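You operate a simulated robot arm through the tools that you are given. There is no shell and no other tool. Be economical: measure what you need, move in short steps, check, and stop when the job is done.

You run a simulated robot arm. Do the job below in one go: nothing can be reset, and whatever is moved stays where it is left.

Task
Run the silver bolt's nut back up and park the bolt on the magnet tray.
Fine: direction switch to UP; holder switch on HOLD for the run, back to FREE once it stops; at most two presses of the start button; magnet switch, torque dial and the other bolts end as they began.
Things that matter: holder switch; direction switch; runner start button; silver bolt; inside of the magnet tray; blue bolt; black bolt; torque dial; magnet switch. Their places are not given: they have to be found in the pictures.

Only the result counts: the job must be done as asked and must still hold three seconds after the hand-in. Knocking over, shifting, dropping, spilling or breaking anything else fails it.

Robot
A 6-joint arm with a two-finger parallel gripper, fixed in place. Base frame: the origin is at the foot of the arm, x ahead of it, y to its left, z up; the work surface is at about z = 866. Readings come in mm, degrees, newtons and seconds.
With the tool pointing down near the work surface it reaches from about 260 to 680 mm from the base axis. Its first joint turns from -66.0 to 66.0 degrees. Payload 2.9 kg.
Tool frame: the origin (TCP) lies between the finger pads and is the grasp point; the fingertips stand 30 mm ahead of it; z points along the fingers, y is the line along which they close. The gripper opens to 110 mm. The fingers are 20 mm wide and 10 mm thick; the gripper's body (48 by 112 mm) begins 55 mm behind the TCP.
Orientation is that of the tool frame in the base frame, as a unit quaternion [x, y, z, w]. With the fingers straight down and closing along the base's y, the tool's x points along the base's -x, its y along +y and its z along -z.

Tools
- The arm moves only by the tool apply_moves. Its argument "series" is text: rows parted by semicolons, each of 7 numbers parted by spaces: the shift along the tool's x, y, z in units of 30 mm (1.0 is 30 mm), then the turn, a rotation vector about the tool's x, y, z in units of 5 degrees (1.0 is 5 degrees), then the closure, from 0 (fully open) to 1 (shut). In form: x y z rx ry rz hand; .... A call has 1 to 12 rows; each row shifts and turns the commanded pose from where the row before left it, along the tool's axes as they then stand. A call with a number of a shift or a turn outside -1 to 1 is refused whole. A row lasts 0.2 s, in which the tool goes at most 50 mm and 8.6 degrees; a call with a longer step from one row to the next is refused whole, and so is a gripper value outside its range. Where a pose cannot be reached the arm comes as near as it can. A force on the tool above 40 N (or 10 N above the force at the start of the call, whichever is more), or a blocked arm, ends the call early, and 0.2 s more pass. The fingers move at their own pace (about 108 mm/s each) and stop on an object; they squeeze with about 35 N. The grip force told is the motor's: it shows also when the fingers shut on nothing. Time passes only in rows, and 0.2 s behind the last, so rows that do not move let the fingers close. It gives the time, the measured TCP pose, the force on the tool (base axes), the opening and the grip force at its end, in the units of the frame above (readings bear some noise), and new pictures: "views" is both (left out), scene, wrist or none.
- Cameras (640 x 400 px; columns grow to the right, rows downward): "scene" is fixed at [75.5, 426.5, 1398]; the picture's right is [-0.80, -0.60, 0.00], its down [-0.27, 0.36, -0.89] and it looks along [0.54, -0.71, -0.45] (base axes); focal length 355 px, centre (320, 200). "wrist" rides on the gripper at [-36, 0, -57] in the tool frame; the picture's right is [0.00, -1.00, 0.00], its down [0.97, 0.00, -0.24] and it looks along [0.24, 0.00, 0.97] (tool axes); focal length 218 px, centre (320, 200).
- point_at(camera, pixels): for up to 12 pixels [column, row] of the newest picture of that camera ("zoom" is the newest enlarged one), the place [x, y, z] in the base frame of the surface seen there, good to about 3 mm. The clock stands still meanwhile.
- zoom(camera, box): a new picture of the part [left, top, right, bottom] of that camera's present view, enlarged. The clock stands still meanwhile.
- close_job(): hands the job in; it is judged then, once.

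Keep the steps short. Do not move on a guess: measure, check each grasp and each placing, and mend mistakes. In all there are 80 turns and 120 pictures (those below and enlarged ones count). Leave the gripper open and the arm clear of the work at the hand-in unless told otherwise, and finish with a single line.

The tools are called after "Request:" as name(argument=value, ...) on one line, values as JSON. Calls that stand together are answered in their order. apply_moves: Moves the arm, as the interface text tells. Its arguments: {"type":"object","properties":{"series":{"type":"string"},"views":{"type":"string","enum":["both","scene","wrist","none"]}},"required":["series"]} The other tools are called the same way: point_at (camera, pixels) gives the place of the surface under pixels of a picture; zoom (camera, box) takes an enlarged picture of a part of a camera's view; close_job () hands the job in.

At the start:

```text
clock: 0.0
position: [427.1, -176.4, 1240.4]
tool_rot: [0.0, 1.0, 0.0, 0.0]
force: [-0.2, 0.4, -0.3]
grip_width: 109.7
grip_force: 0.0
```

scene: 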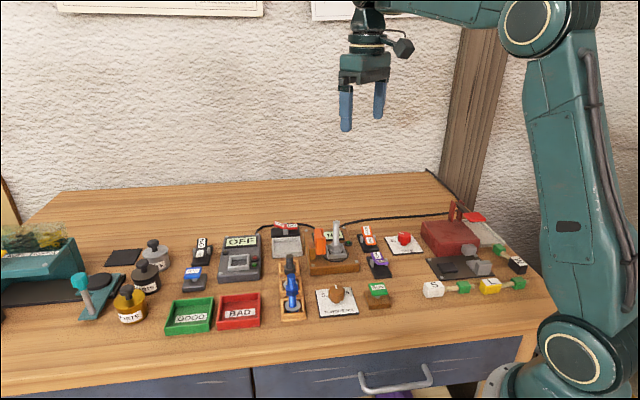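
wrist: 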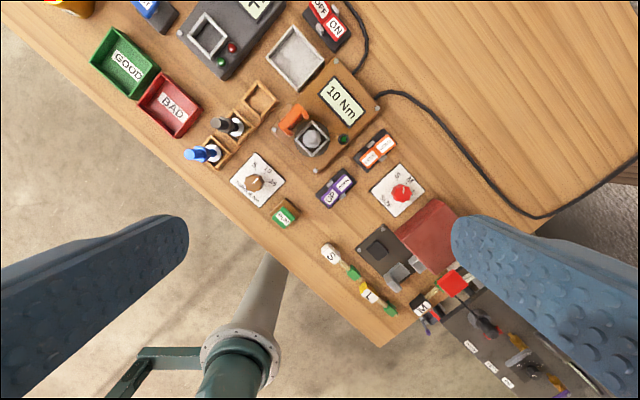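

I see the bench with several devices. First I enlarge the scene around the runner (columns 180-480) and the wrist view (columns 150-450) to read the labels.

Request:
zoom(camera="scene", box=[250, 210, 430, 325])

Request:
zoom(camera="wrist", box=[170, 0, 430, 240])

```text
3.48 times, centred on (340, 268) of scene
```

zoom: 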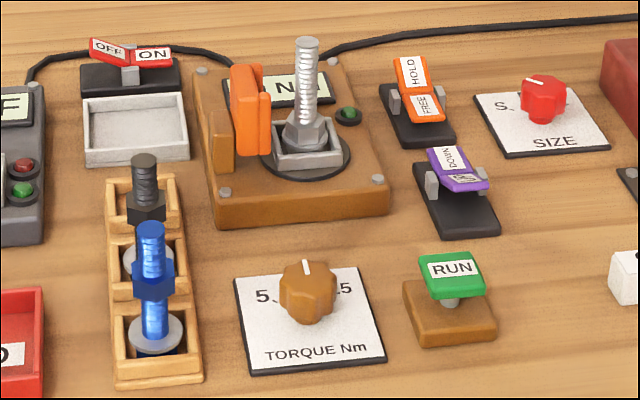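

```text
1.67 times, centred on (300, 120) of wrist
```

zoom: 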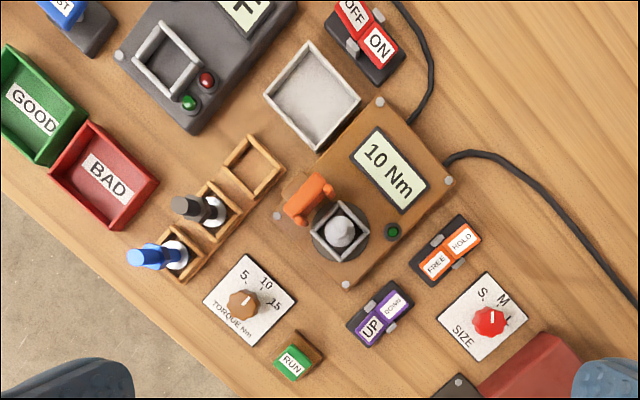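

Labels are readable. I measure the rocker ends, RUN button, bolt, and tray in the wrist enlargement.

Request:
point_at(camera="zoom", pixels=[[436, 264], [462, 241], [370, 328], [393, 304], [292, 362], [340, 228], [268, 97], [309, 43], [359, 97], [307, 149], [310, 95], [308, 198]])

Request:
point_at(camera="wrist", pixels=[[369, 160], [386, 143], [322, 196], [349, 180], [322, 9], [336, 28], [286, 217], [307, 140], [320, 145], [300, 110]])

Request:
zoom(camera="scene", box=[300, 210, 400, 310])

```text
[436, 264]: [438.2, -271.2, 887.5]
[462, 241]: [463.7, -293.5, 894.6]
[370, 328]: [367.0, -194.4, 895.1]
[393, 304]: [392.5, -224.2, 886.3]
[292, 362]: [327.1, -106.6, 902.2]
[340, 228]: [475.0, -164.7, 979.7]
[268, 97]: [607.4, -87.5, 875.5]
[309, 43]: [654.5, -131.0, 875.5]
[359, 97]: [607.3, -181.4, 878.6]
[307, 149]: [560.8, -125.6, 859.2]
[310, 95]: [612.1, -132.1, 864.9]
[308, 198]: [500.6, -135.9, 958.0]
```

```text
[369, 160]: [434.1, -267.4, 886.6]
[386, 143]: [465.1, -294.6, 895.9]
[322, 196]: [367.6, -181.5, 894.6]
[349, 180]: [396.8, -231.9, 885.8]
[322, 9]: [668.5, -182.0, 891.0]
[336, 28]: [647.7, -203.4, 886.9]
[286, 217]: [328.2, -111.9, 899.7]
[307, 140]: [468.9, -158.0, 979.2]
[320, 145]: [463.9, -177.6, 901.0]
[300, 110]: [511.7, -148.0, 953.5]
```

```text
4.00 times, centred on (350, 260) of scene
```

zoom: 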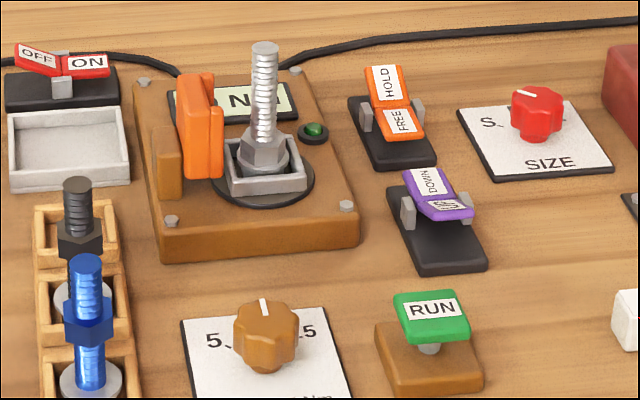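

Readings: HOLD end z≈895 versus FREE end 887 (now FREE). UP end 895 versus DOWN end 886 (now DOWN). The magnet switch is pressed at ON. I turn the tool to yaw +45° to match the devices, close the fingers, and move above the UP end (366, -192).

Request:
apply_moves(series="0 0 0 0 0 -1 1;0 0 0 0 0 -1 1;0 0 0 0 0 -1 1;0 0 0 0 0 -1 1;0 0 0 0 0 -1 1;0 0 0 0 0 -1 1;0 0 0 0 0 -1 1;0 0 0 0 0 -1 1;0 0 0 0 0 -1 1;0.9 0.535 0 0 0 0 1;0.9 0.535 0 0 0 0 1;0 0 0 0 0 0 1", views="wrist")

```text
clock: 2.6
position: [362.8, -191.9, 1239.0]
tool_rot: [-0.383, 0.924, 0.0, 0.0]
force: [0.3, -0.9, 0.3]
grip_width: 0.0
grip_force: 34.8
```

wrist: 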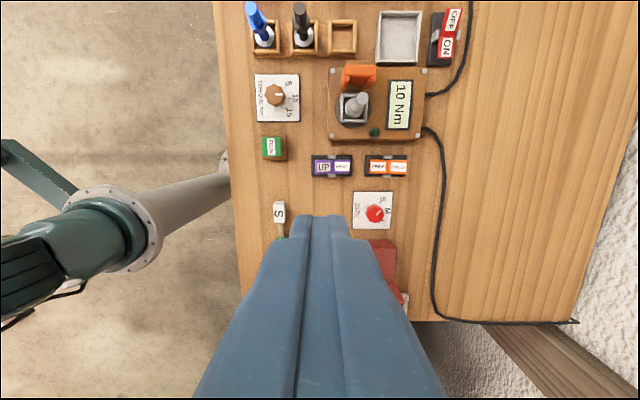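

The tool is aligned with the devices. I come down about 230 mm, still clear (tip ≈ 980), and look again.

Request:
apply_moves(series="0 0 1 0 0 0 1;0 0 1 0 0 0 1;0 0 1 0 0 0 1;0 0 1 0 0 0 1;0 0 1 0 0 0 1;0 0 1 0 0 0 1;0 0 1 0 0 0 1;0 0 0.6 0 0 0 1;0 0 0 0 0 0 1", views="both")

```text
clock: 4.6
position: [364.0, -193.1, 1011.3]
tool_rot: [-0.383, 0.924, 0.0, 0.0]
force: [0.2, -0.7, 0.1]
grip_width: 0.0
grip_force: 35.3
```

scene: 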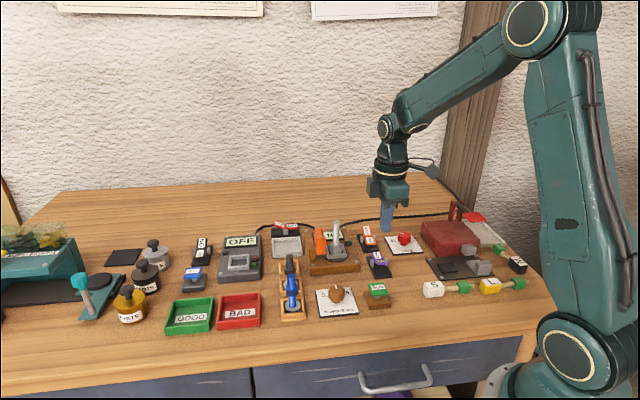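
wrist: 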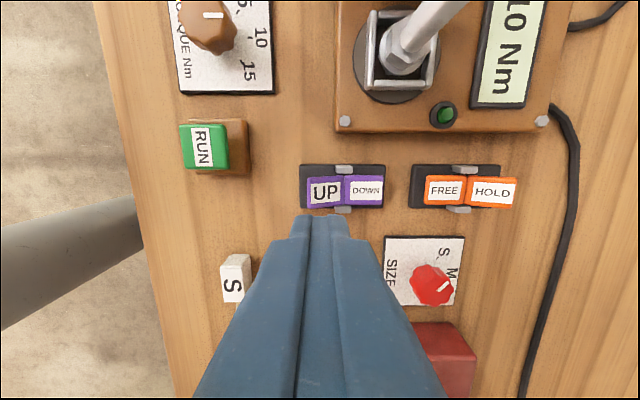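

I measure the labels again from close up.

Request:
point_at(camera="wrist", pixels=[[323, 192], [363, 190], [310, 193], [380, 190], [444, 190], [491, 191], [428, 190], [512, 192], [200, 146], [183, 146], [227, 146], [238, 148]])

```text
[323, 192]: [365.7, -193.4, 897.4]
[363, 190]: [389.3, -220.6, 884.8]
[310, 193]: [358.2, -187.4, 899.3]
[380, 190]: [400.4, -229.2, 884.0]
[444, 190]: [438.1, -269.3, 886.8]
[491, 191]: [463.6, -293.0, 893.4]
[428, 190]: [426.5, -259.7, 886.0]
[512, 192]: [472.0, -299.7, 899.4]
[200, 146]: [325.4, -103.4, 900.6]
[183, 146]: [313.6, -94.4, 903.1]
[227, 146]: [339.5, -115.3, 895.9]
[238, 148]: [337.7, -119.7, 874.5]
```

I shift 3 mm outward and press the UP end: quick to tip ≈ 905, then in 3 mm steps to tip ≈ 885, then back up.

Request:
apply_moves(series="0 0.11 0.9 0 0 0 1;0 0 0.9 0 0 0 1;0 0 0.7 0 0 0 1;0 0 0.13 0 0 0 1;0 0 0.1 0 0 0 1;0 0 0.1 0 0 0 1;0 0 0.1 0 0 0 1;0 0 0.1 0 0 0 1;0 0 0.1 0 0 0 1;0 0 0.1 0 0 0 1", views="wrist")

```text
clock: 6.8
position: [361.9, -190.0, 915.1]
tool_rot: [-0.383, 0.924, 0.0, 0.0]
force: [-0.5, 1.9, 4.3]
grip_width: 0.2
grip_force: 35.0
```

wrist: 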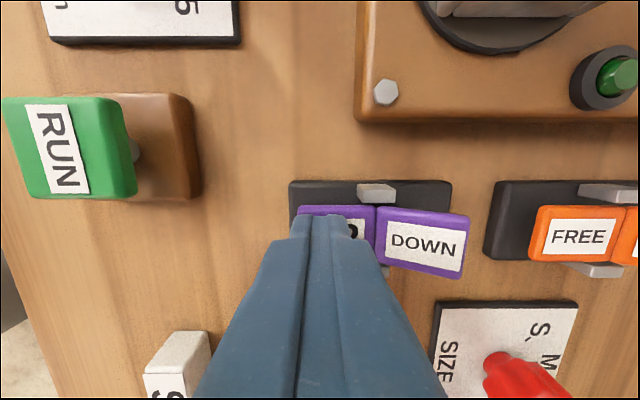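

The rocker tipped (DOWN end now stands up). I rise 60 mm, go along tool -y 150 mm to above HOLD (467, -297) and look.

Request:
apply_moves(series="0 0 -1 0 0 0 1;0 0 -1 0 0 0 1;0 -1 0 0 0 0 1;0 -1 0 0 0 0 1;0.05 -1 0 0 0 0 1;0 -1 0 0 0 0 1;0 -1 0 0 0 0 1;0 0 0 0 0 0 1", views="wrist")

```text
clock: 8.6
position: [468.7, -295.2, 974.2]
tool_rot: [-0.383, 0.924, 0.001, 0.0]
force: [0.1, -0.2, 0.7]
grip_width: 0.0
grip_force: 35.0
```

wrist: 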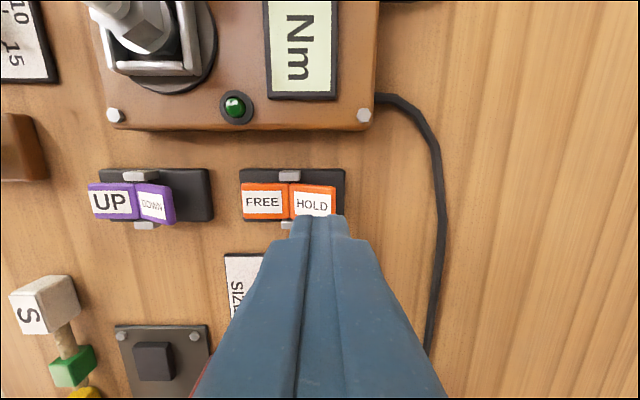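

UP is pressed. The tip is over HOLD's outer part; I press down the same way to TCP 915.

Request:
apply_moves(series="0.05 0 0.7 0 0 0 1;0 0 0.6 0 0 0 1;0 0 0.1 0 0 0 1;0 0 0.1 0 0 0 1;0 0 0.1 0 0 0 1;0 0 0.1 0 0 0 1;0 0 0.1 0 0 0 1;0 0 0.1 0 0 0 1;0 0 0.07 0 0 0 1;0 0 0 0 0 0 1", views="wrist")

```text
clock: 10.8
position: [465.5, -298.7, 915.8]
tool_rot: [-0.383, 0.924, 0.0, 0.0]
force: [0.3, 0.5, -0.6]
grip_width: 0.0
grip_force: 35.0
```

wrist: 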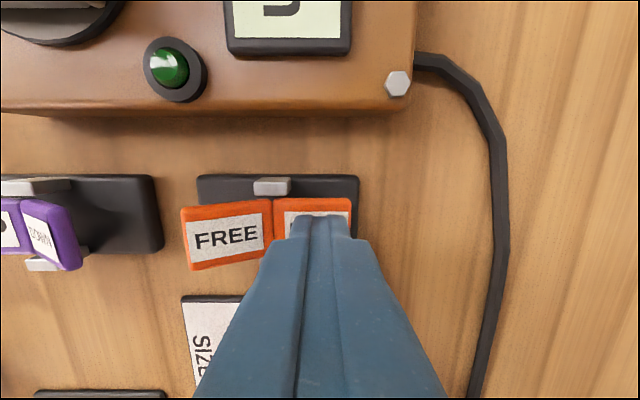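

HOLD is pressed and FREE stands up. I rise and go to above RUN (326, -104).

Request:
apply_moves(series="0 0 -1 0 0 0 1;0 0 -1 0 0 0 1;0 0.985 0 0 0 0 1;0 0.985 0 0 0 0 1;0 0.985 0 0 0 0 1;0 0.985 0 0 0 0 1;0 0.985 0 0 0 0 1;0 0.985 0 0 0 0 1;-0.65 0.985 0 0 0 0 1;-0.65 0.985 0 0 0 0 1;0 0 0 0 0 0 1", views="both")

```text
clock: 13.2
position: [326.4, -103.1, 977.6]
tool_rot: [-0.383, 0.924, -0.001, 0.0]
force: [-0.5, -0.5, 0.2]
grip_width: 0.2
grip_force: 35.5
```

scene: 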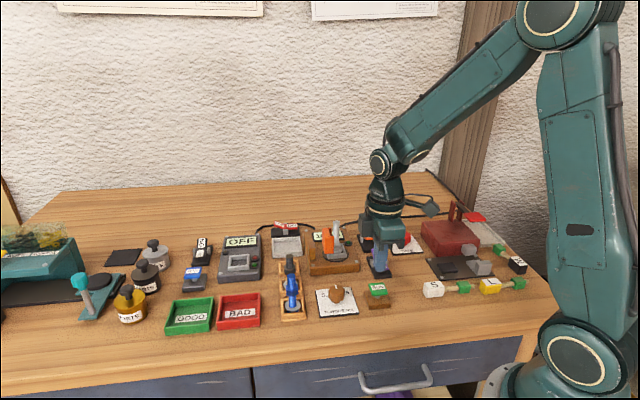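
wrist: 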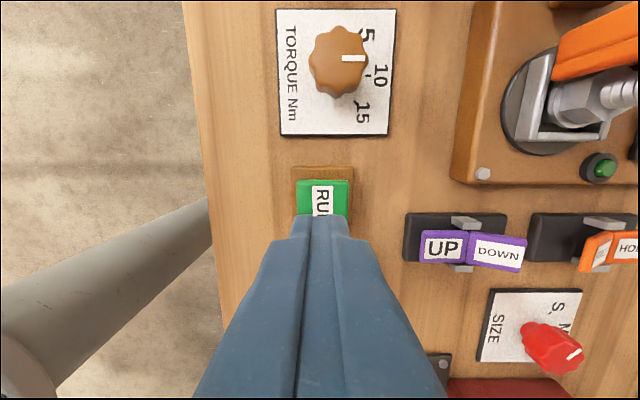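

The holder arm has swung onto the bolt. The tip is over RUN; I press in 2.4 mm steps to about tip 893.

Request:
apply_moves(series="0 0 0.8 0 0 0 1;0 0 0.7 0 0 0 1;0 0 0.08 0 0 0 1;0 0 0.08 0 0 0 1;0 0 0.08 0 0 0 1;0 0 0.08 0 0 0 1", views="both")

```text
clock: 14.6
position: [327.1, -103.1, 923.2]
tool_rot: [-0.383, 0.924, 0.0, 0.001]
force: [-0.5, -0.7, 2.4]
grip_width: 0.1
grip_force: 35.3
```

scene: 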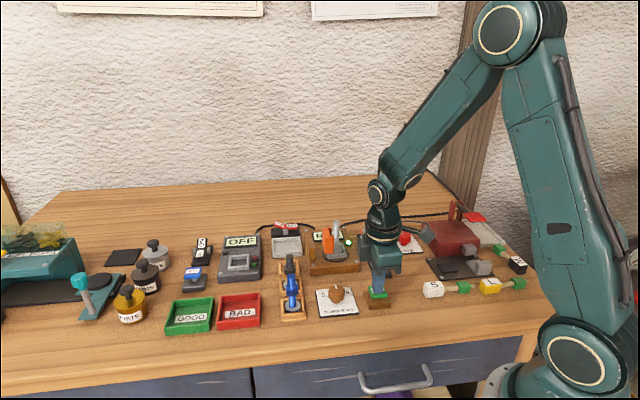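
wrist: 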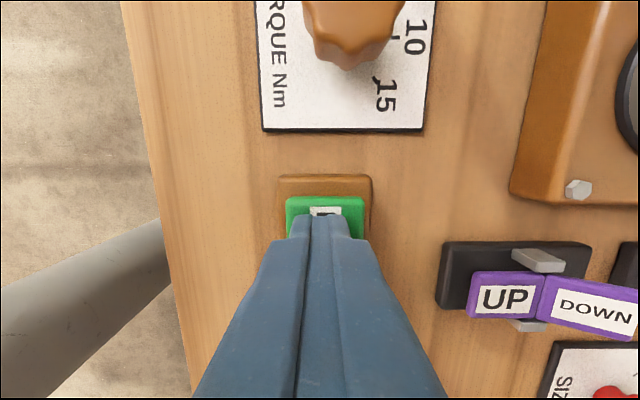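

The runner lamp at (347, 242) now shines: the run has begun. I lift off straight up.

Request:
apply_moves(series="0 0 -0.9 0 0 0 1;0 0 -0.9 0 0 0 1;0 0 0 0 0 0 1;0 0 0 0 0 0 1;0 0 0 0 0 0 1;0 0 0 0 0 0 1", views="none")

Request:
zoom(camera="scene", box=[290, 210, 390, 290])

```text
clock: 16.0
position: [326.4, -102.1, 976.5]
tool_rot: [-0.383, 0.924, 0.0, 0.0]
force: [0.2, 0.0, -0.4]
grip_width: 0.1
grip_force: 34.9
```

```text
5.00 times, centred on (340, 250) of scene
```

zoom: 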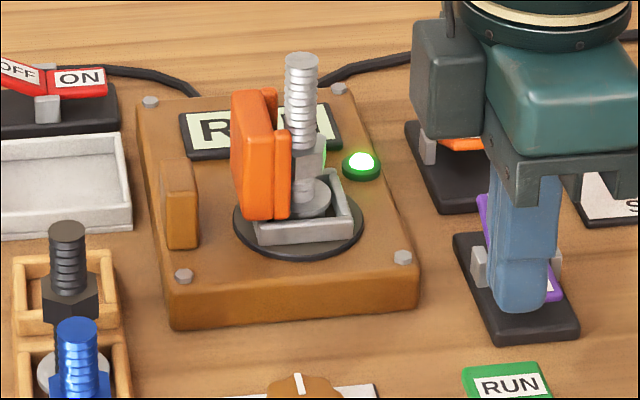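

The nut is rising (display shows RUN...). While it runs I move the closed gripper to wait above the FREE end (432, -264).

Request:
apply_moves(series="0.665 -0.9 0 0 0 0 1;0.665 -0.9 0 0 0 0 1;0 -0.9 0 0 0 0 1;0 -0.9 0 0 0 0 1;0 -0.9 0 0 0 0 1;0 -0.9 0 0 0 0 1;0 -0.9 0 0 0 0 1;0 0 0 0 0 0 1;0 0 0 0 0 0 1;0 0 0 0 0 0 1;0 0 0 0 0 0 1", views="wrist")

Request:
zoom(camera="scene", box=[290, 210, 390, 290])

```text
clock: 18.4
position: [432.3, -264.1, 976.7]
tool_rot: [-0.383, 0.924, 0.0, 0.0]
force: [0.6, 0.3, -0.1]
grip_width: 0.2
grip_force: 34.4
```

wrist: 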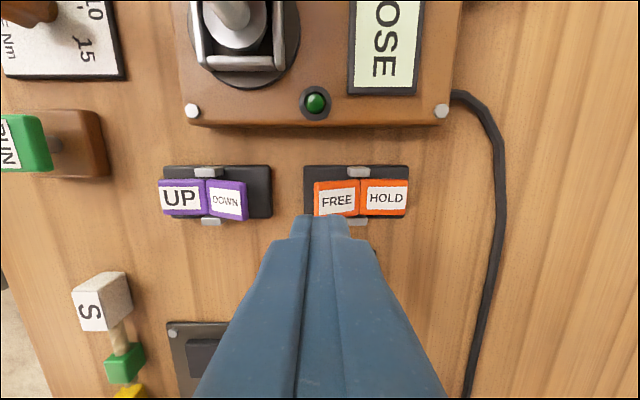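

```text
5.00 times, centred on (340, 250) of scene
```

zoom: 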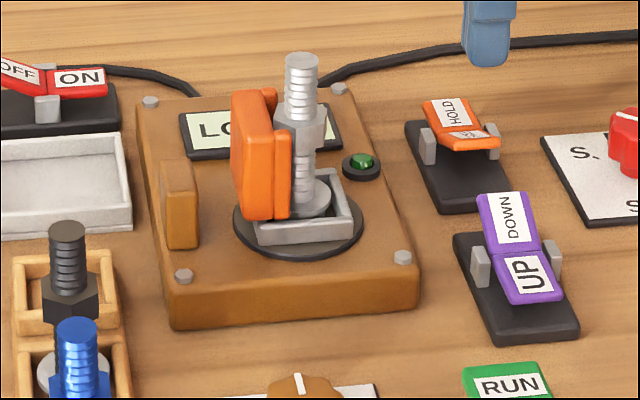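

The run has stopped: display reads LOOSE, lamp out, nut up on the bolt. Now I press FREE to TCP ≈ 915, then rise.

Request:
apply_moves(series="0 0 0.7 0 0 0 1;0 0 0.7 0 0 0 1;0 0 0.1 0 0 0 1;0 0 0.1 0 0 0 1;0 0 0.1 0 0 0 1;0 0 0.1 0 0 0 1;0 0 0.1 0 0 0 1;0 0 0.1 0 0 0 1;0 0 0.06 0 0 0 1;0 0 -1 0 0 0 1;0 0 -1 0 0 0 1;0 0 0 0 0 0 1", views="wrist")

Request:
zoom(camera="scene", box=[290, 210, 390, 290])

```text
clock: 21.0
position: [433.0, -264.2, 973.5]
tool_rot: [-0.383, 0.924, 0.0, -0.001]
force: [0.3, 0.0, 0.4]
grip_width: 0.0
grip_force: 34.2
```

wrist: 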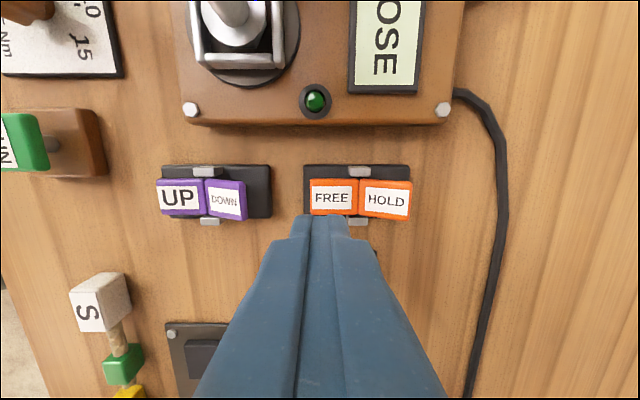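

```text
5.00 times, centred on (340, 250) of scene
```

zoom: 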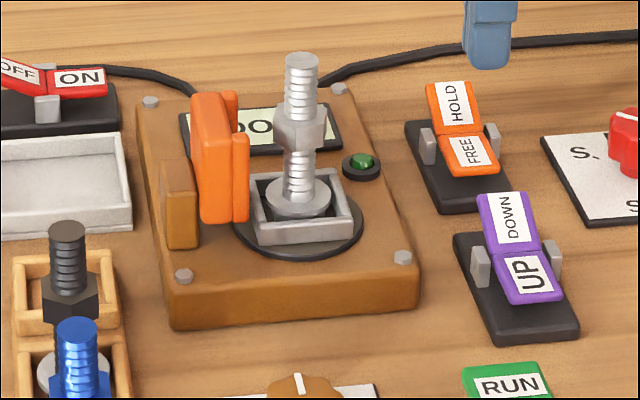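

The holder swung back, FREE is down. I measure the bolt in this enlargement: top (301,62), thread (300,90), nut (299,128), shank (298,175), flange (298,205), plus socket rims and tray.

Request:
point_at(camera="zoom", pixels=[[301, 58], [301, 90], [299, 115], [299, 140], [298, 170], [298, 205], [257, 190], [350, 205], [215, 110], [60, 180], [5, 240], [125, 228]])

Request:
point_at(camera="wrist", pixels=[[232, 12], [208, 30], [200, 70], [285, 68], [280, 10], [240, 40]])

```text
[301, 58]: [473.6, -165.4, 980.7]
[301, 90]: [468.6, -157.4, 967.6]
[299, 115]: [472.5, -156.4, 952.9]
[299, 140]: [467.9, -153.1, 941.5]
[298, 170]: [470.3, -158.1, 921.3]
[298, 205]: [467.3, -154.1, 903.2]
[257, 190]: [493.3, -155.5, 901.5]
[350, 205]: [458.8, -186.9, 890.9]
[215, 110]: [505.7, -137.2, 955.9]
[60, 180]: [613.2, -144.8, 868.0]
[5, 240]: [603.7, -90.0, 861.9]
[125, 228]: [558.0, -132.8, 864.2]
```

```text
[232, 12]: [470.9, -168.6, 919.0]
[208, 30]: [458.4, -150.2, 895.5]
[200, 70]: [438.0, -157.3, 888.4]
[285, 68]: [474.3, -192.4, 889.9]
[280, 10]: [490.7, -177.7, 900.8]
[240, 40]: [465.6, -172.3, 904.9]
```

Bolt axis ≈ (473, -164), top z 981, nut about 937–958. I'll grip the bare thread above the nut, clear of the holder (top 956). I rise to tip ≈ 1005, open half way, move over the bolt and look.

Request:
apply_moves(series="0 0 -1 0 0 0 0.55;0 0 -1 0 0 0 0.55;-0.83 0.35 0 0 0 0 0.55;-0.83 0.35 0 0 0 0 0.55;-0.83 0.35 0 0 0 0 0.55;-0.83 0.35 0 0 0 0 0.55;0 0 0 0 0 0 0.55", views="both")

Request:
zoom(camera="scene", box=[300, 190, 380, 270])

```text
clock: 22.6
position: [474.2, -166.7, 1033.6]
tool_rot: [-0.383, 0.924, -0.001, 0.0]
force: [0.2, 0.1, -0.4]
grip_width: 49.5
grip_force: 0.0
```

scene: 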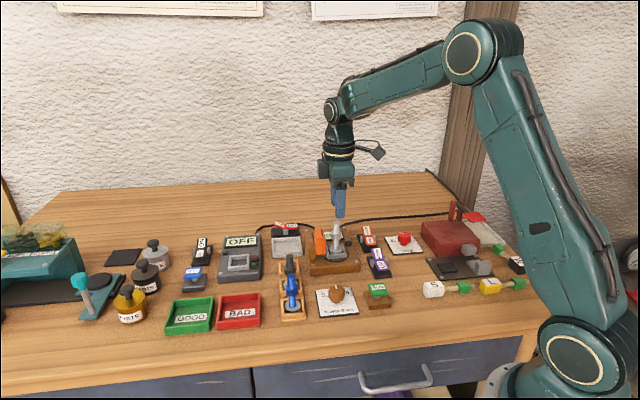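
wrist: 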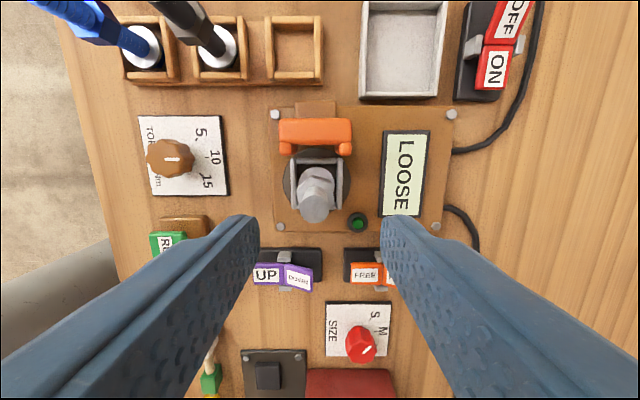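

```text
5.00 times, centred on (340, 230) of scene
```

zoom: 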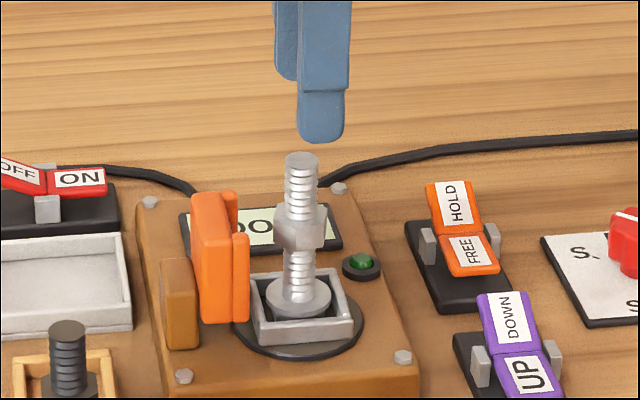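

I measure the bolt's top centre from the wrist view (314, 208).

Request:
point_at(camera="wrist", pixels=[[314, 208], [314, 215], [304, 208], [325, 208], [334, 190], [315, 172]])

Request:
point_at(camera="zoom", pixels=[[301, 156], [300, 203], [300, 248], [298, 290], [298, 215]])

Request:
zoom(camera="wrist", box=[270, 150, 370, 240])

```text
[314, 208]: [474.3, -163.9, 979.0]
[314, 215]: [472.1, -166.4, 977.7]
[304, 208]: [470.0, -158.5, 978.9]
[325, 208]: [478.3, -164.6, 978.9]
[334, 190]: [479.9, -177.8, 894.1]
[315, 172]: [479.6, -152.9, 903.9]
```

```text
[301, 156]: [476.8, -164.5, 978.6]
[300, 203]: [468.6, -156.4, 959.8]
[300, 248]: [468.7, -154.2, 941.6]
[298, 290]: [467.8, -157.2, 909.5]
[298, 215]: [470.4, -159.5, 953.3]
```

```text
4.44 times, centred on (320, 195) of wrist
```

zoom: 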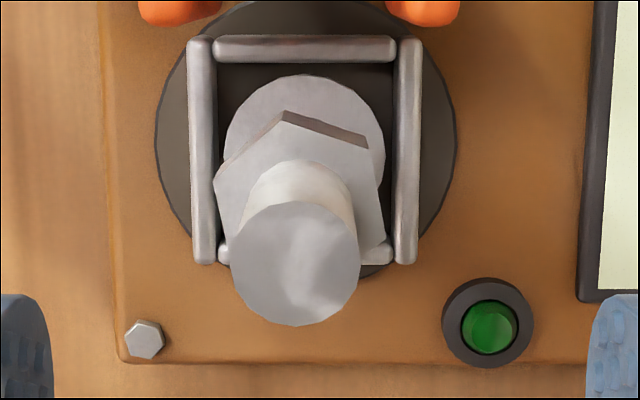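

Bolt centre is 3 mm toward tool +y and 2 mm toward tool -x. I correct this, go down to TCP ≈ 991 (tips 961, just above the nut) and close.

Request:
apply_moves(series="-0.07 0.1 0.5 0 0 0 0.55;0 0 0.5 0 0 0 0.55;0 0 0.3 0 0 0 0.55;0 0 0.1 0 0 0 0.55;0 0 0 0 0 0 0.55;0 0 0 0 0 0 1;0 0 0 0 0 0 1;0 0 0 0 0 0 1", views="wrist")

Request:
zoom(camera="scene", box=[300, 190, 380, 270])

```text
clock: 24.4
position: [471.7, -162.6, 992.5]
tool_rot: [-0.383, 0.924, 0.0, -0.001]
force: [-0.4, 0.1, 0.9]
grip_width: 14.8
grip_force: 35.3
```

wrist: 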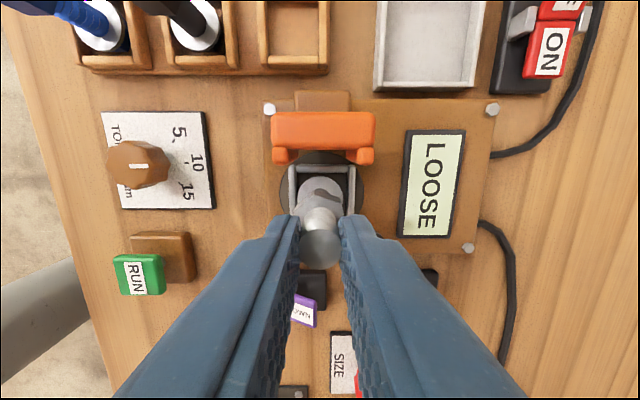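

```text
5.00 times, centred on (340, 230) of scene
```

zoom: 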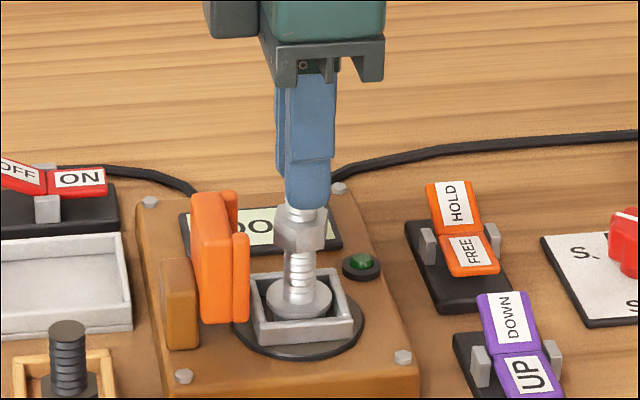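

Gripped on the thread, 14.8 mm. I lift slowly, then 75 mm, and check the hold.

Request:
apply_moves(series="0 0 -0.2 0 0 0 1;0 0 -0.3 0 0 0 1;0 0 -0.5 0 0 0 1;0 0 -0.5 0 0 0 1;0 0 -0.5 0 0 0 1;0 0 -0.5 0 0 0 1;0 0 0 0 0 0 1", views="wrist")

Request:
zoom(camera="scene", box=[270, 180, 380, 270])

```text
clock: 26.0
position: [471.3, -161.8, 1068.7]
tool_rot: [-0.383, 0.924, 0.0, 0.0]
force: [-0.1, 0.0, -1.9]
grip_width: 14.7
grip_force: 35.8
```

wrist: 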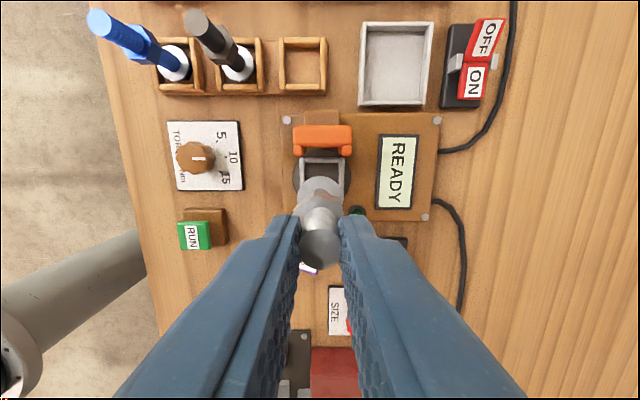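

```text
4.44 times, centred on (325, 225) of scene
```

zoom: 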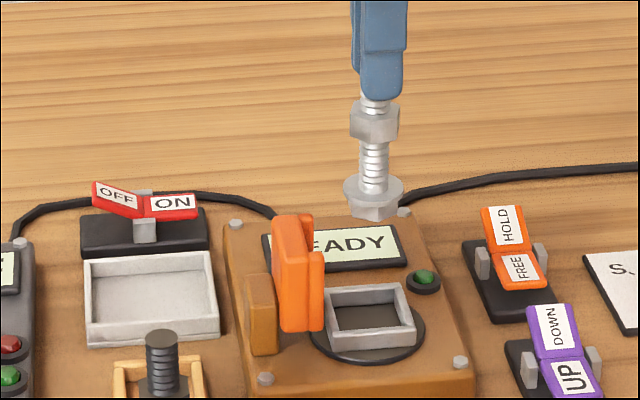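

The bolt hangs straight. I measure the head's bottom and the tray's inside.

Request:
point_at(camera="zoom", pixels=[[373, 214], [372, 197], [374, 130], [150, 295], [105, 275], [205, 268], [210, 318], [105, 328], [95, 264], [365, 325]])

Request:
point_at(camera="wrist", pixels=[[396, 62], [370, 30], [426, 30], [424, 96], [366, 96], [362, 62], [431, 62], [322, 235]])

```text
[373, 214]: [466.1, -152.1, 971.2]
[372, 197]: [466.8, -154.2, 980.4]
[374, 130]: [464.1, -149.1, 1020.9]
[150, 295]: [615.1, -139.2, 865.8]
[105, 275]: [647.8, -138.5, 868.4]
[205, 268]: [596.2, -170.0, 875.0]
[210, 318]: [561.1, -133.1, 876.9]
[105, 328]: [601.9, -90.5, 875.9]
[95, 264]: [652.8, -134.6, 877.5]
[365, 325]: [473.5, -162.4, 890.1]
```

```text
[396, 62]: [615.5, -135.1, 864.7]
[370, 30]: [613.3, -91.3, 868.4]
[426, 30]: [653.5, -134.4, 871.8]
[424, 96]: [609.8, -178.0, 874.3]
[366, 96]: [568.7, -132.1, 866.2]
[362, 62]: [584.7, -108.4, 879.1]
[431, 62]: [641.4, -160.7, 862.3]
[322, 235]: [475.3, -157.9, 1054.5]
```

Tray centre ≈ (609, -133), floor ≈ 866; head bottom is ≈ 101 mm under the TCP. I rise 30 mm to clear the holder and carry the bolt to above the tray.

Request:
apply_moves(series="0 0 -0.5 0 0 0 1;0 0 -0.5 0 0 0 1;-0.4 -0.25 0 0 0 0 1;-0.56 -0.37 0 0 0 0 1;-0.56 -0.37 0 0 0 0 1;-0.6 -0.4 0 0 0 0 1;-0.6 -0.4 0 0 0 0 1;-0.6 -0.4 0 0 0 0 1;-0.4 -0.25 0 0 0 0 1;-0.2 -0.13 0 0 0 0 1;0 0 0 0 0 0 1", views="wrist")

Request:
zoom(camera="scene", box=[230, 170, 360, 270])

```text
clock: 28.4
position: [608.8, -133.1, 1096.3]
tool_rot: [-0.382, 0.924, 0.0, 0.001]
force: [0.5, -0.5, -1.6]
grip_width: 14.8
grip_force: 35.5
```

wrist: 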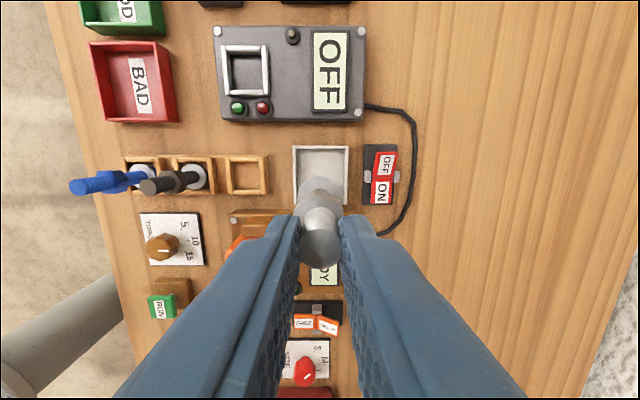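

```text
4.00 times, centred on (295, 220) of scene
```

zoom: 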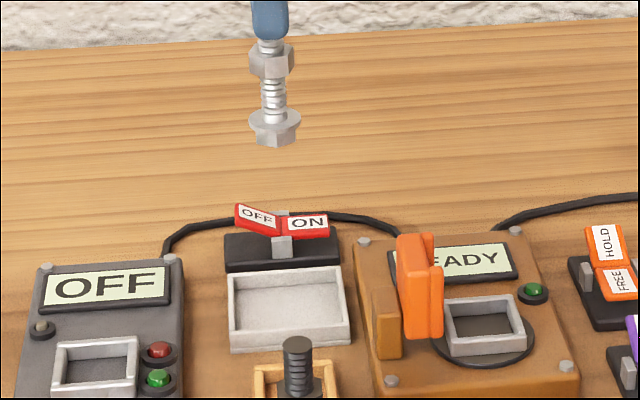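

Over the tray. I come down about 105 mm, head bottom ≈ 890, and check the aim.

Request:
apply_moves(series="0 0 0.7 0 0 0 1;0 0 0.8 0 0 0 1;0 0 0.8 0 0 0 1;0 0 0.7 0 0 0 1;0 0 0.5 0 0 0 1;0 0 0 0 0 0 1", views="wrist")

Request:
zoom(camera="scene", box=[240, 200, 340, 270])

```text
clock: 29.8
position: [609.5, -132.8, 990.4]
tool_rot: [-0.384, 0.924, 0.0, 0.0]
force: [-0.7, 0.4, -2.9]
grip_width: 14.5
grip_force: 34.8
```

wrist: 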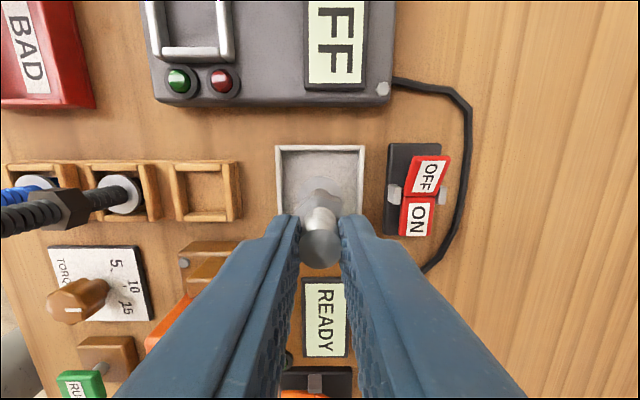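

```text
5.71 times, centred on (290, 235) of scene
```

zoom: 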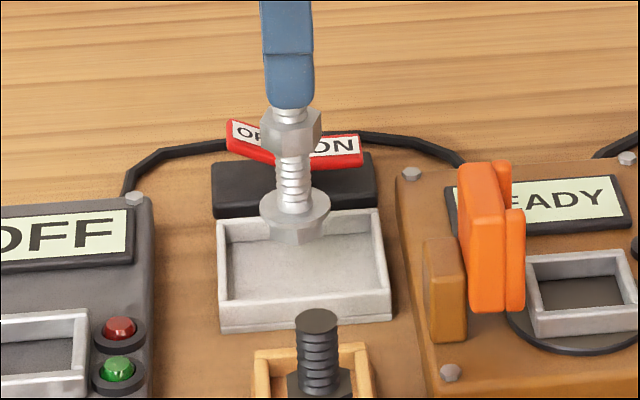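

Aim looks right. I lower in small steps toward TCP ≈ 968, letting the force tell the contact.

Request:
apply_moves(series="0 0 0.2 0 0 0 1;0 0 0.2 0 0 0 1;0 0 0.1 0 0 0 1;0 0 0.08 0 0 0 1;0 0 0.06 0 0 0 1;0 0 0 0 0 0 1", views="none")

Request:
zoom(camera="scene", box=[240, 200, 340, 270])

```text
clock: 31.2
position: [609.0, -131.8, 972.1]
tool_rot: [-0.382, 0.924, 0.0, 0.001]
force: [-0.2, 0.5, -1.6]
grip_width: 14.7
grip_force: 35.3
```

```text
5.71 times, centred on (290, 235) of scene
```

zoom: 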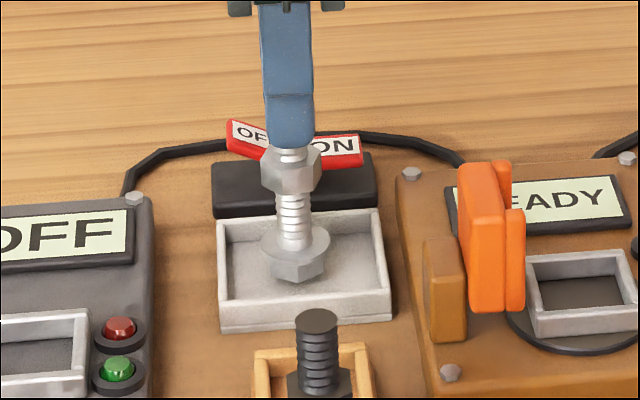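

Still a small gap; force shows only the weight. I go on in 1 mm steps.

Request:
apply_moves(series="0 0 0.035 0 0 0 1;0 0 0.035 0 0 0 1;0 0 0.035 0 0 0 1;0 0 0 0 0 0 1", views="none")

```text
clock: 32.2
position: [611.3, -132.0, 968.1]
tool_rot: [-0.383, 0.924, 0.0, 0.0]
force: [-0.1, 0.2, -1.2]
grip_width: 14.7
grip_force: 35.2
```

Request:
apply_moves(series="0 0 0.035 0 0 0 1;0 0 0.035 0 0 0 1;0 0 0 0 0 0 1", views="none")

Request:
zoom(camera="scene", box=[260, 210, 320, 260])

```text
clock: 33.0
position: [609.6, -131.9, 967.1]
tool_rot: [-0.382, 0.924, 0.0, 0.0]
force: [-0.1, -0.1, -1.4]
grip_width: 14.7
grip_force: 34.6
```

```text
8.00 times, centred on (290, 235) of scene
```

zoom: 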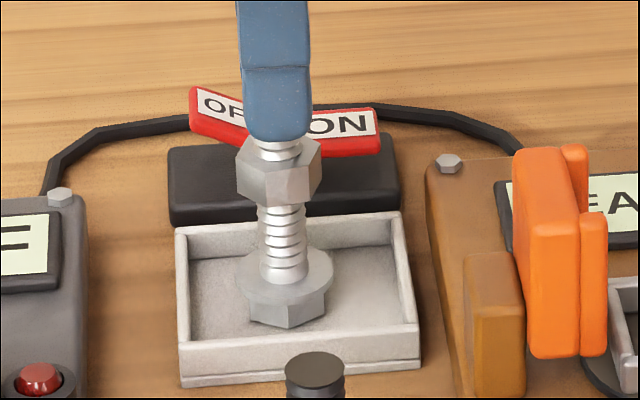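

The force still shows no contact. I measure the head's low edge (287, 324) and the floor just in front (287, 334), (345, 310).

Request:
point_at(camera="zoom", pixels=[[287, 322], [287, 318], [287, 333], [345, 310], [220, 310], [300, 360]])

Request:
apply_moves(series="0 0 0.04 0 0 0 1;0 0 0 0 0 0 1", views="none")

```text
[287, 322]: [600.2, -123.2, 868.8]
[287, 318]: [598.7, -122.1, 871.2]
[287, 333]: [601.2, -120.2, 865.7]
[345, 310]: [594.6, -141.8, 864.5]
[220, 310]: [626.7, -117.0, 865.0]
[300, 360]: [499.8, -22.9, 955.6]
```

```text
clock: 33.6
position: [609.9, -132.2, 966.1]
tool_rot: [-0.383, 0.924, 0.001, 0.0]
force: [0.6, 0.1, -1.8]
grip_width: 14.5
grip_force: 35.4
```

Nearly down. I keep lowering by about 0.7 mm a row.

Request:
apply_moves(series="0 0 0.025 0 0 0 1;0 0 0.025 0 0 0 1;0 0 0 0 0 0 1", views="none")

```text
clock: 34.4
position: [609.4, -132.5, 966.3]
tool_rot: [-0.382, 0.924, 0.0, 0.002]
force: [-4.1, -2.4, 13.5]
grip_width: 14.6
grip_force: 34.8
```

Contact: +13.5 N. I relax by 0.6 mm, then open the fingers moderately.

Request:
apply_moves(series="0 0 -0.02 0 0 0 1;0 0 0 0 0 0 1;0 0 0 0 0 0 0.8;0 0 0 0 0 0 0.6;0 0 0 0 0 0 0.6", views="wrist")

Request:
zoom(camera="scene", box=[250, 200, 330, 260])

```text
clock: 35.6
position: [609.0, -131.9, 964.5]
tool_rot: [-0.383, 0.924, 0.0, 0.001]
force: [-0.4, -0.3, -1.0]
grip_width: 44.2
grip_force: 0.1
```

wrist: 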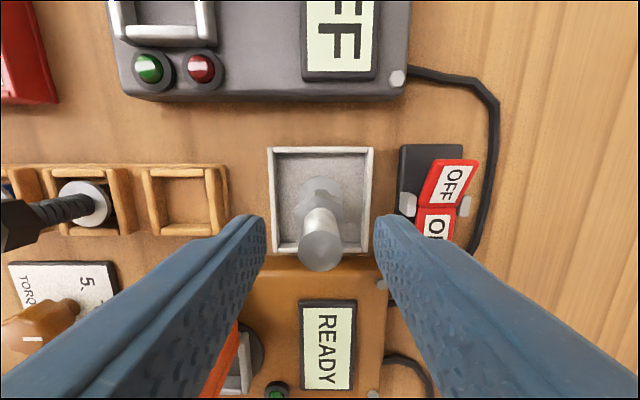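

```text
6.67 times, centred on (290, 230) of scene
```

zoom: 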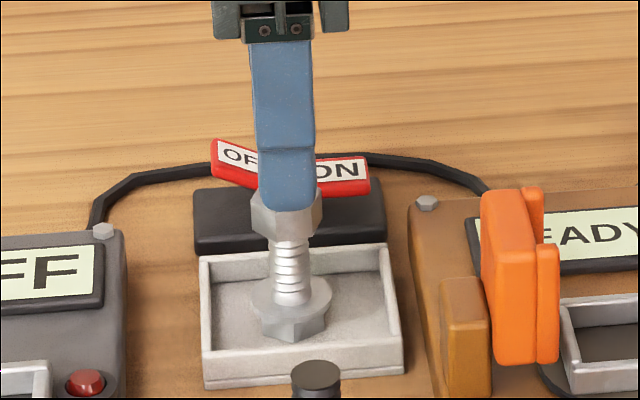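

The bolt stands free inside the tray. I rise straight up, open fully once clear, and check everything.

Request:
apply_moves(series="0 0 -0.4 0 0 0 0.6;0 0 -0.8 0 0 0 0.6;0 0 -1 0 0 0 0.6;0 0 -1 0 0 0 0;0 0 -1 0 0 0 0;0 0 -1 0 0 0 0;0 0 0 0 0 0 0;0 0 0 0 0 0 0", views="both")

Request:
zoom(camera="scene", box=[250, 210, 410, 315])

```text
clock: 37.4
position: [611.0, -131.5, 1119.3]
tool_rot: [-0.383, 0.924, 0.0, 0.001]
force: [-0.6, -0.6, 0.0]
grip_width: 110.2
grip_force: 0.1
```

scene: 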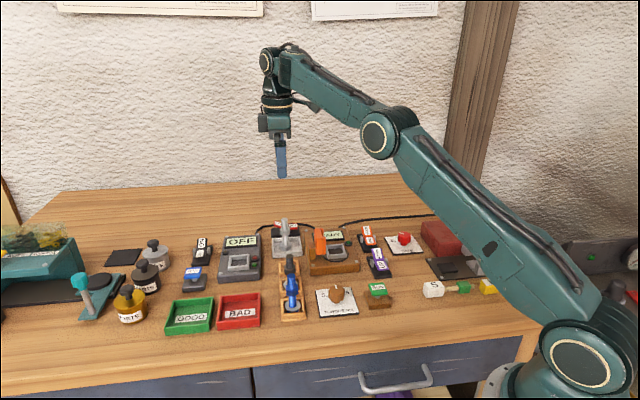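
wrist: 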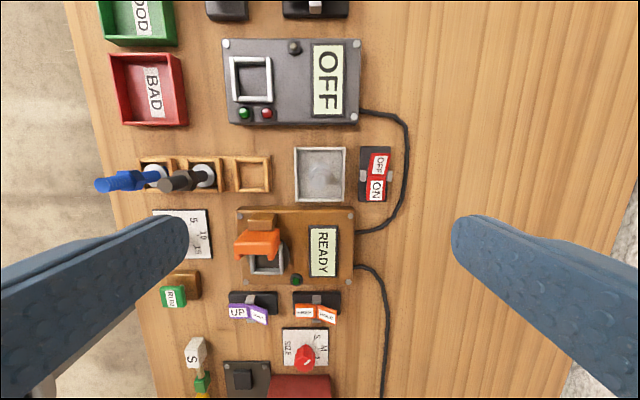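

```text
3.81 times, centred on (330, 262) of scene
```

zoom: 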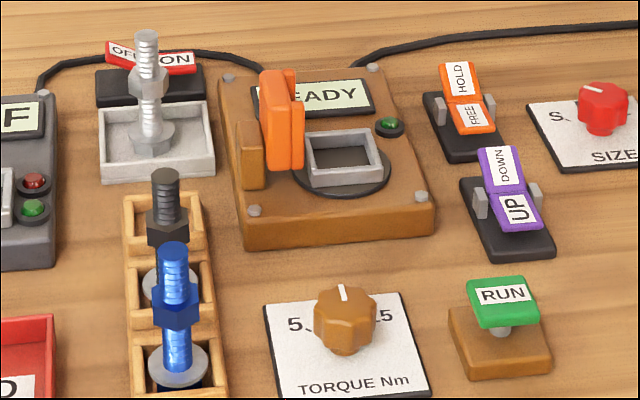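

The scene shows the bolt standing in the tray, yet in the wrist view it is hard to see at (320, 175). I enlarge that.

Request:
zoom(camera="wrist", box=[260, 120, 400, 220])

Request:
zoom(camera="scene", box=[260, 205, 320, 260])

```text
4.00 times, centred on (330, 170) of wrist
```

zoom: 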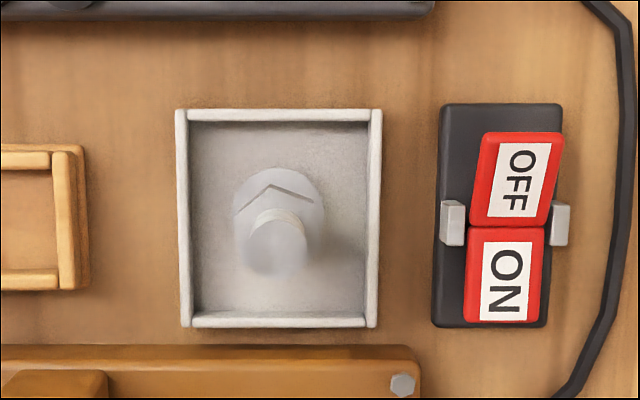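

```text
7.27 times, centred on (290, 232) of scene
```

zoom: 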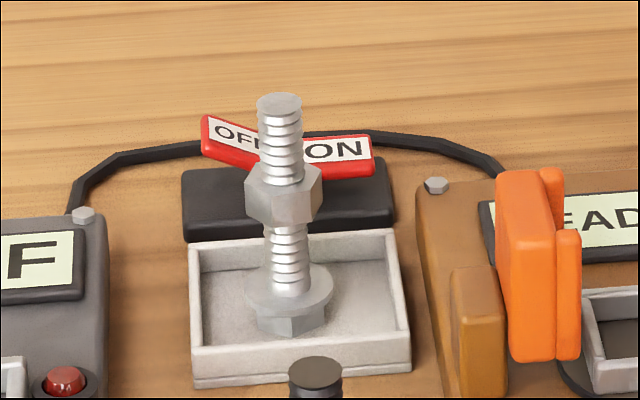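

The bolt stands upright near the middle of the tray with its nut up. UP is set, the holder is on FREE, the magnet is still ON, the dial still reads 10, and the other bolts have not moved. The gripper is open and clear, so I hand in.

Request:
close_job()

```text
The job is handed in.
```

Done and handed in: the silver bolt's nut is run up with one press of the start button, the bolt stands on the magnet tray, direction is UP, the holder is back on FREE, and everything else is as it was.
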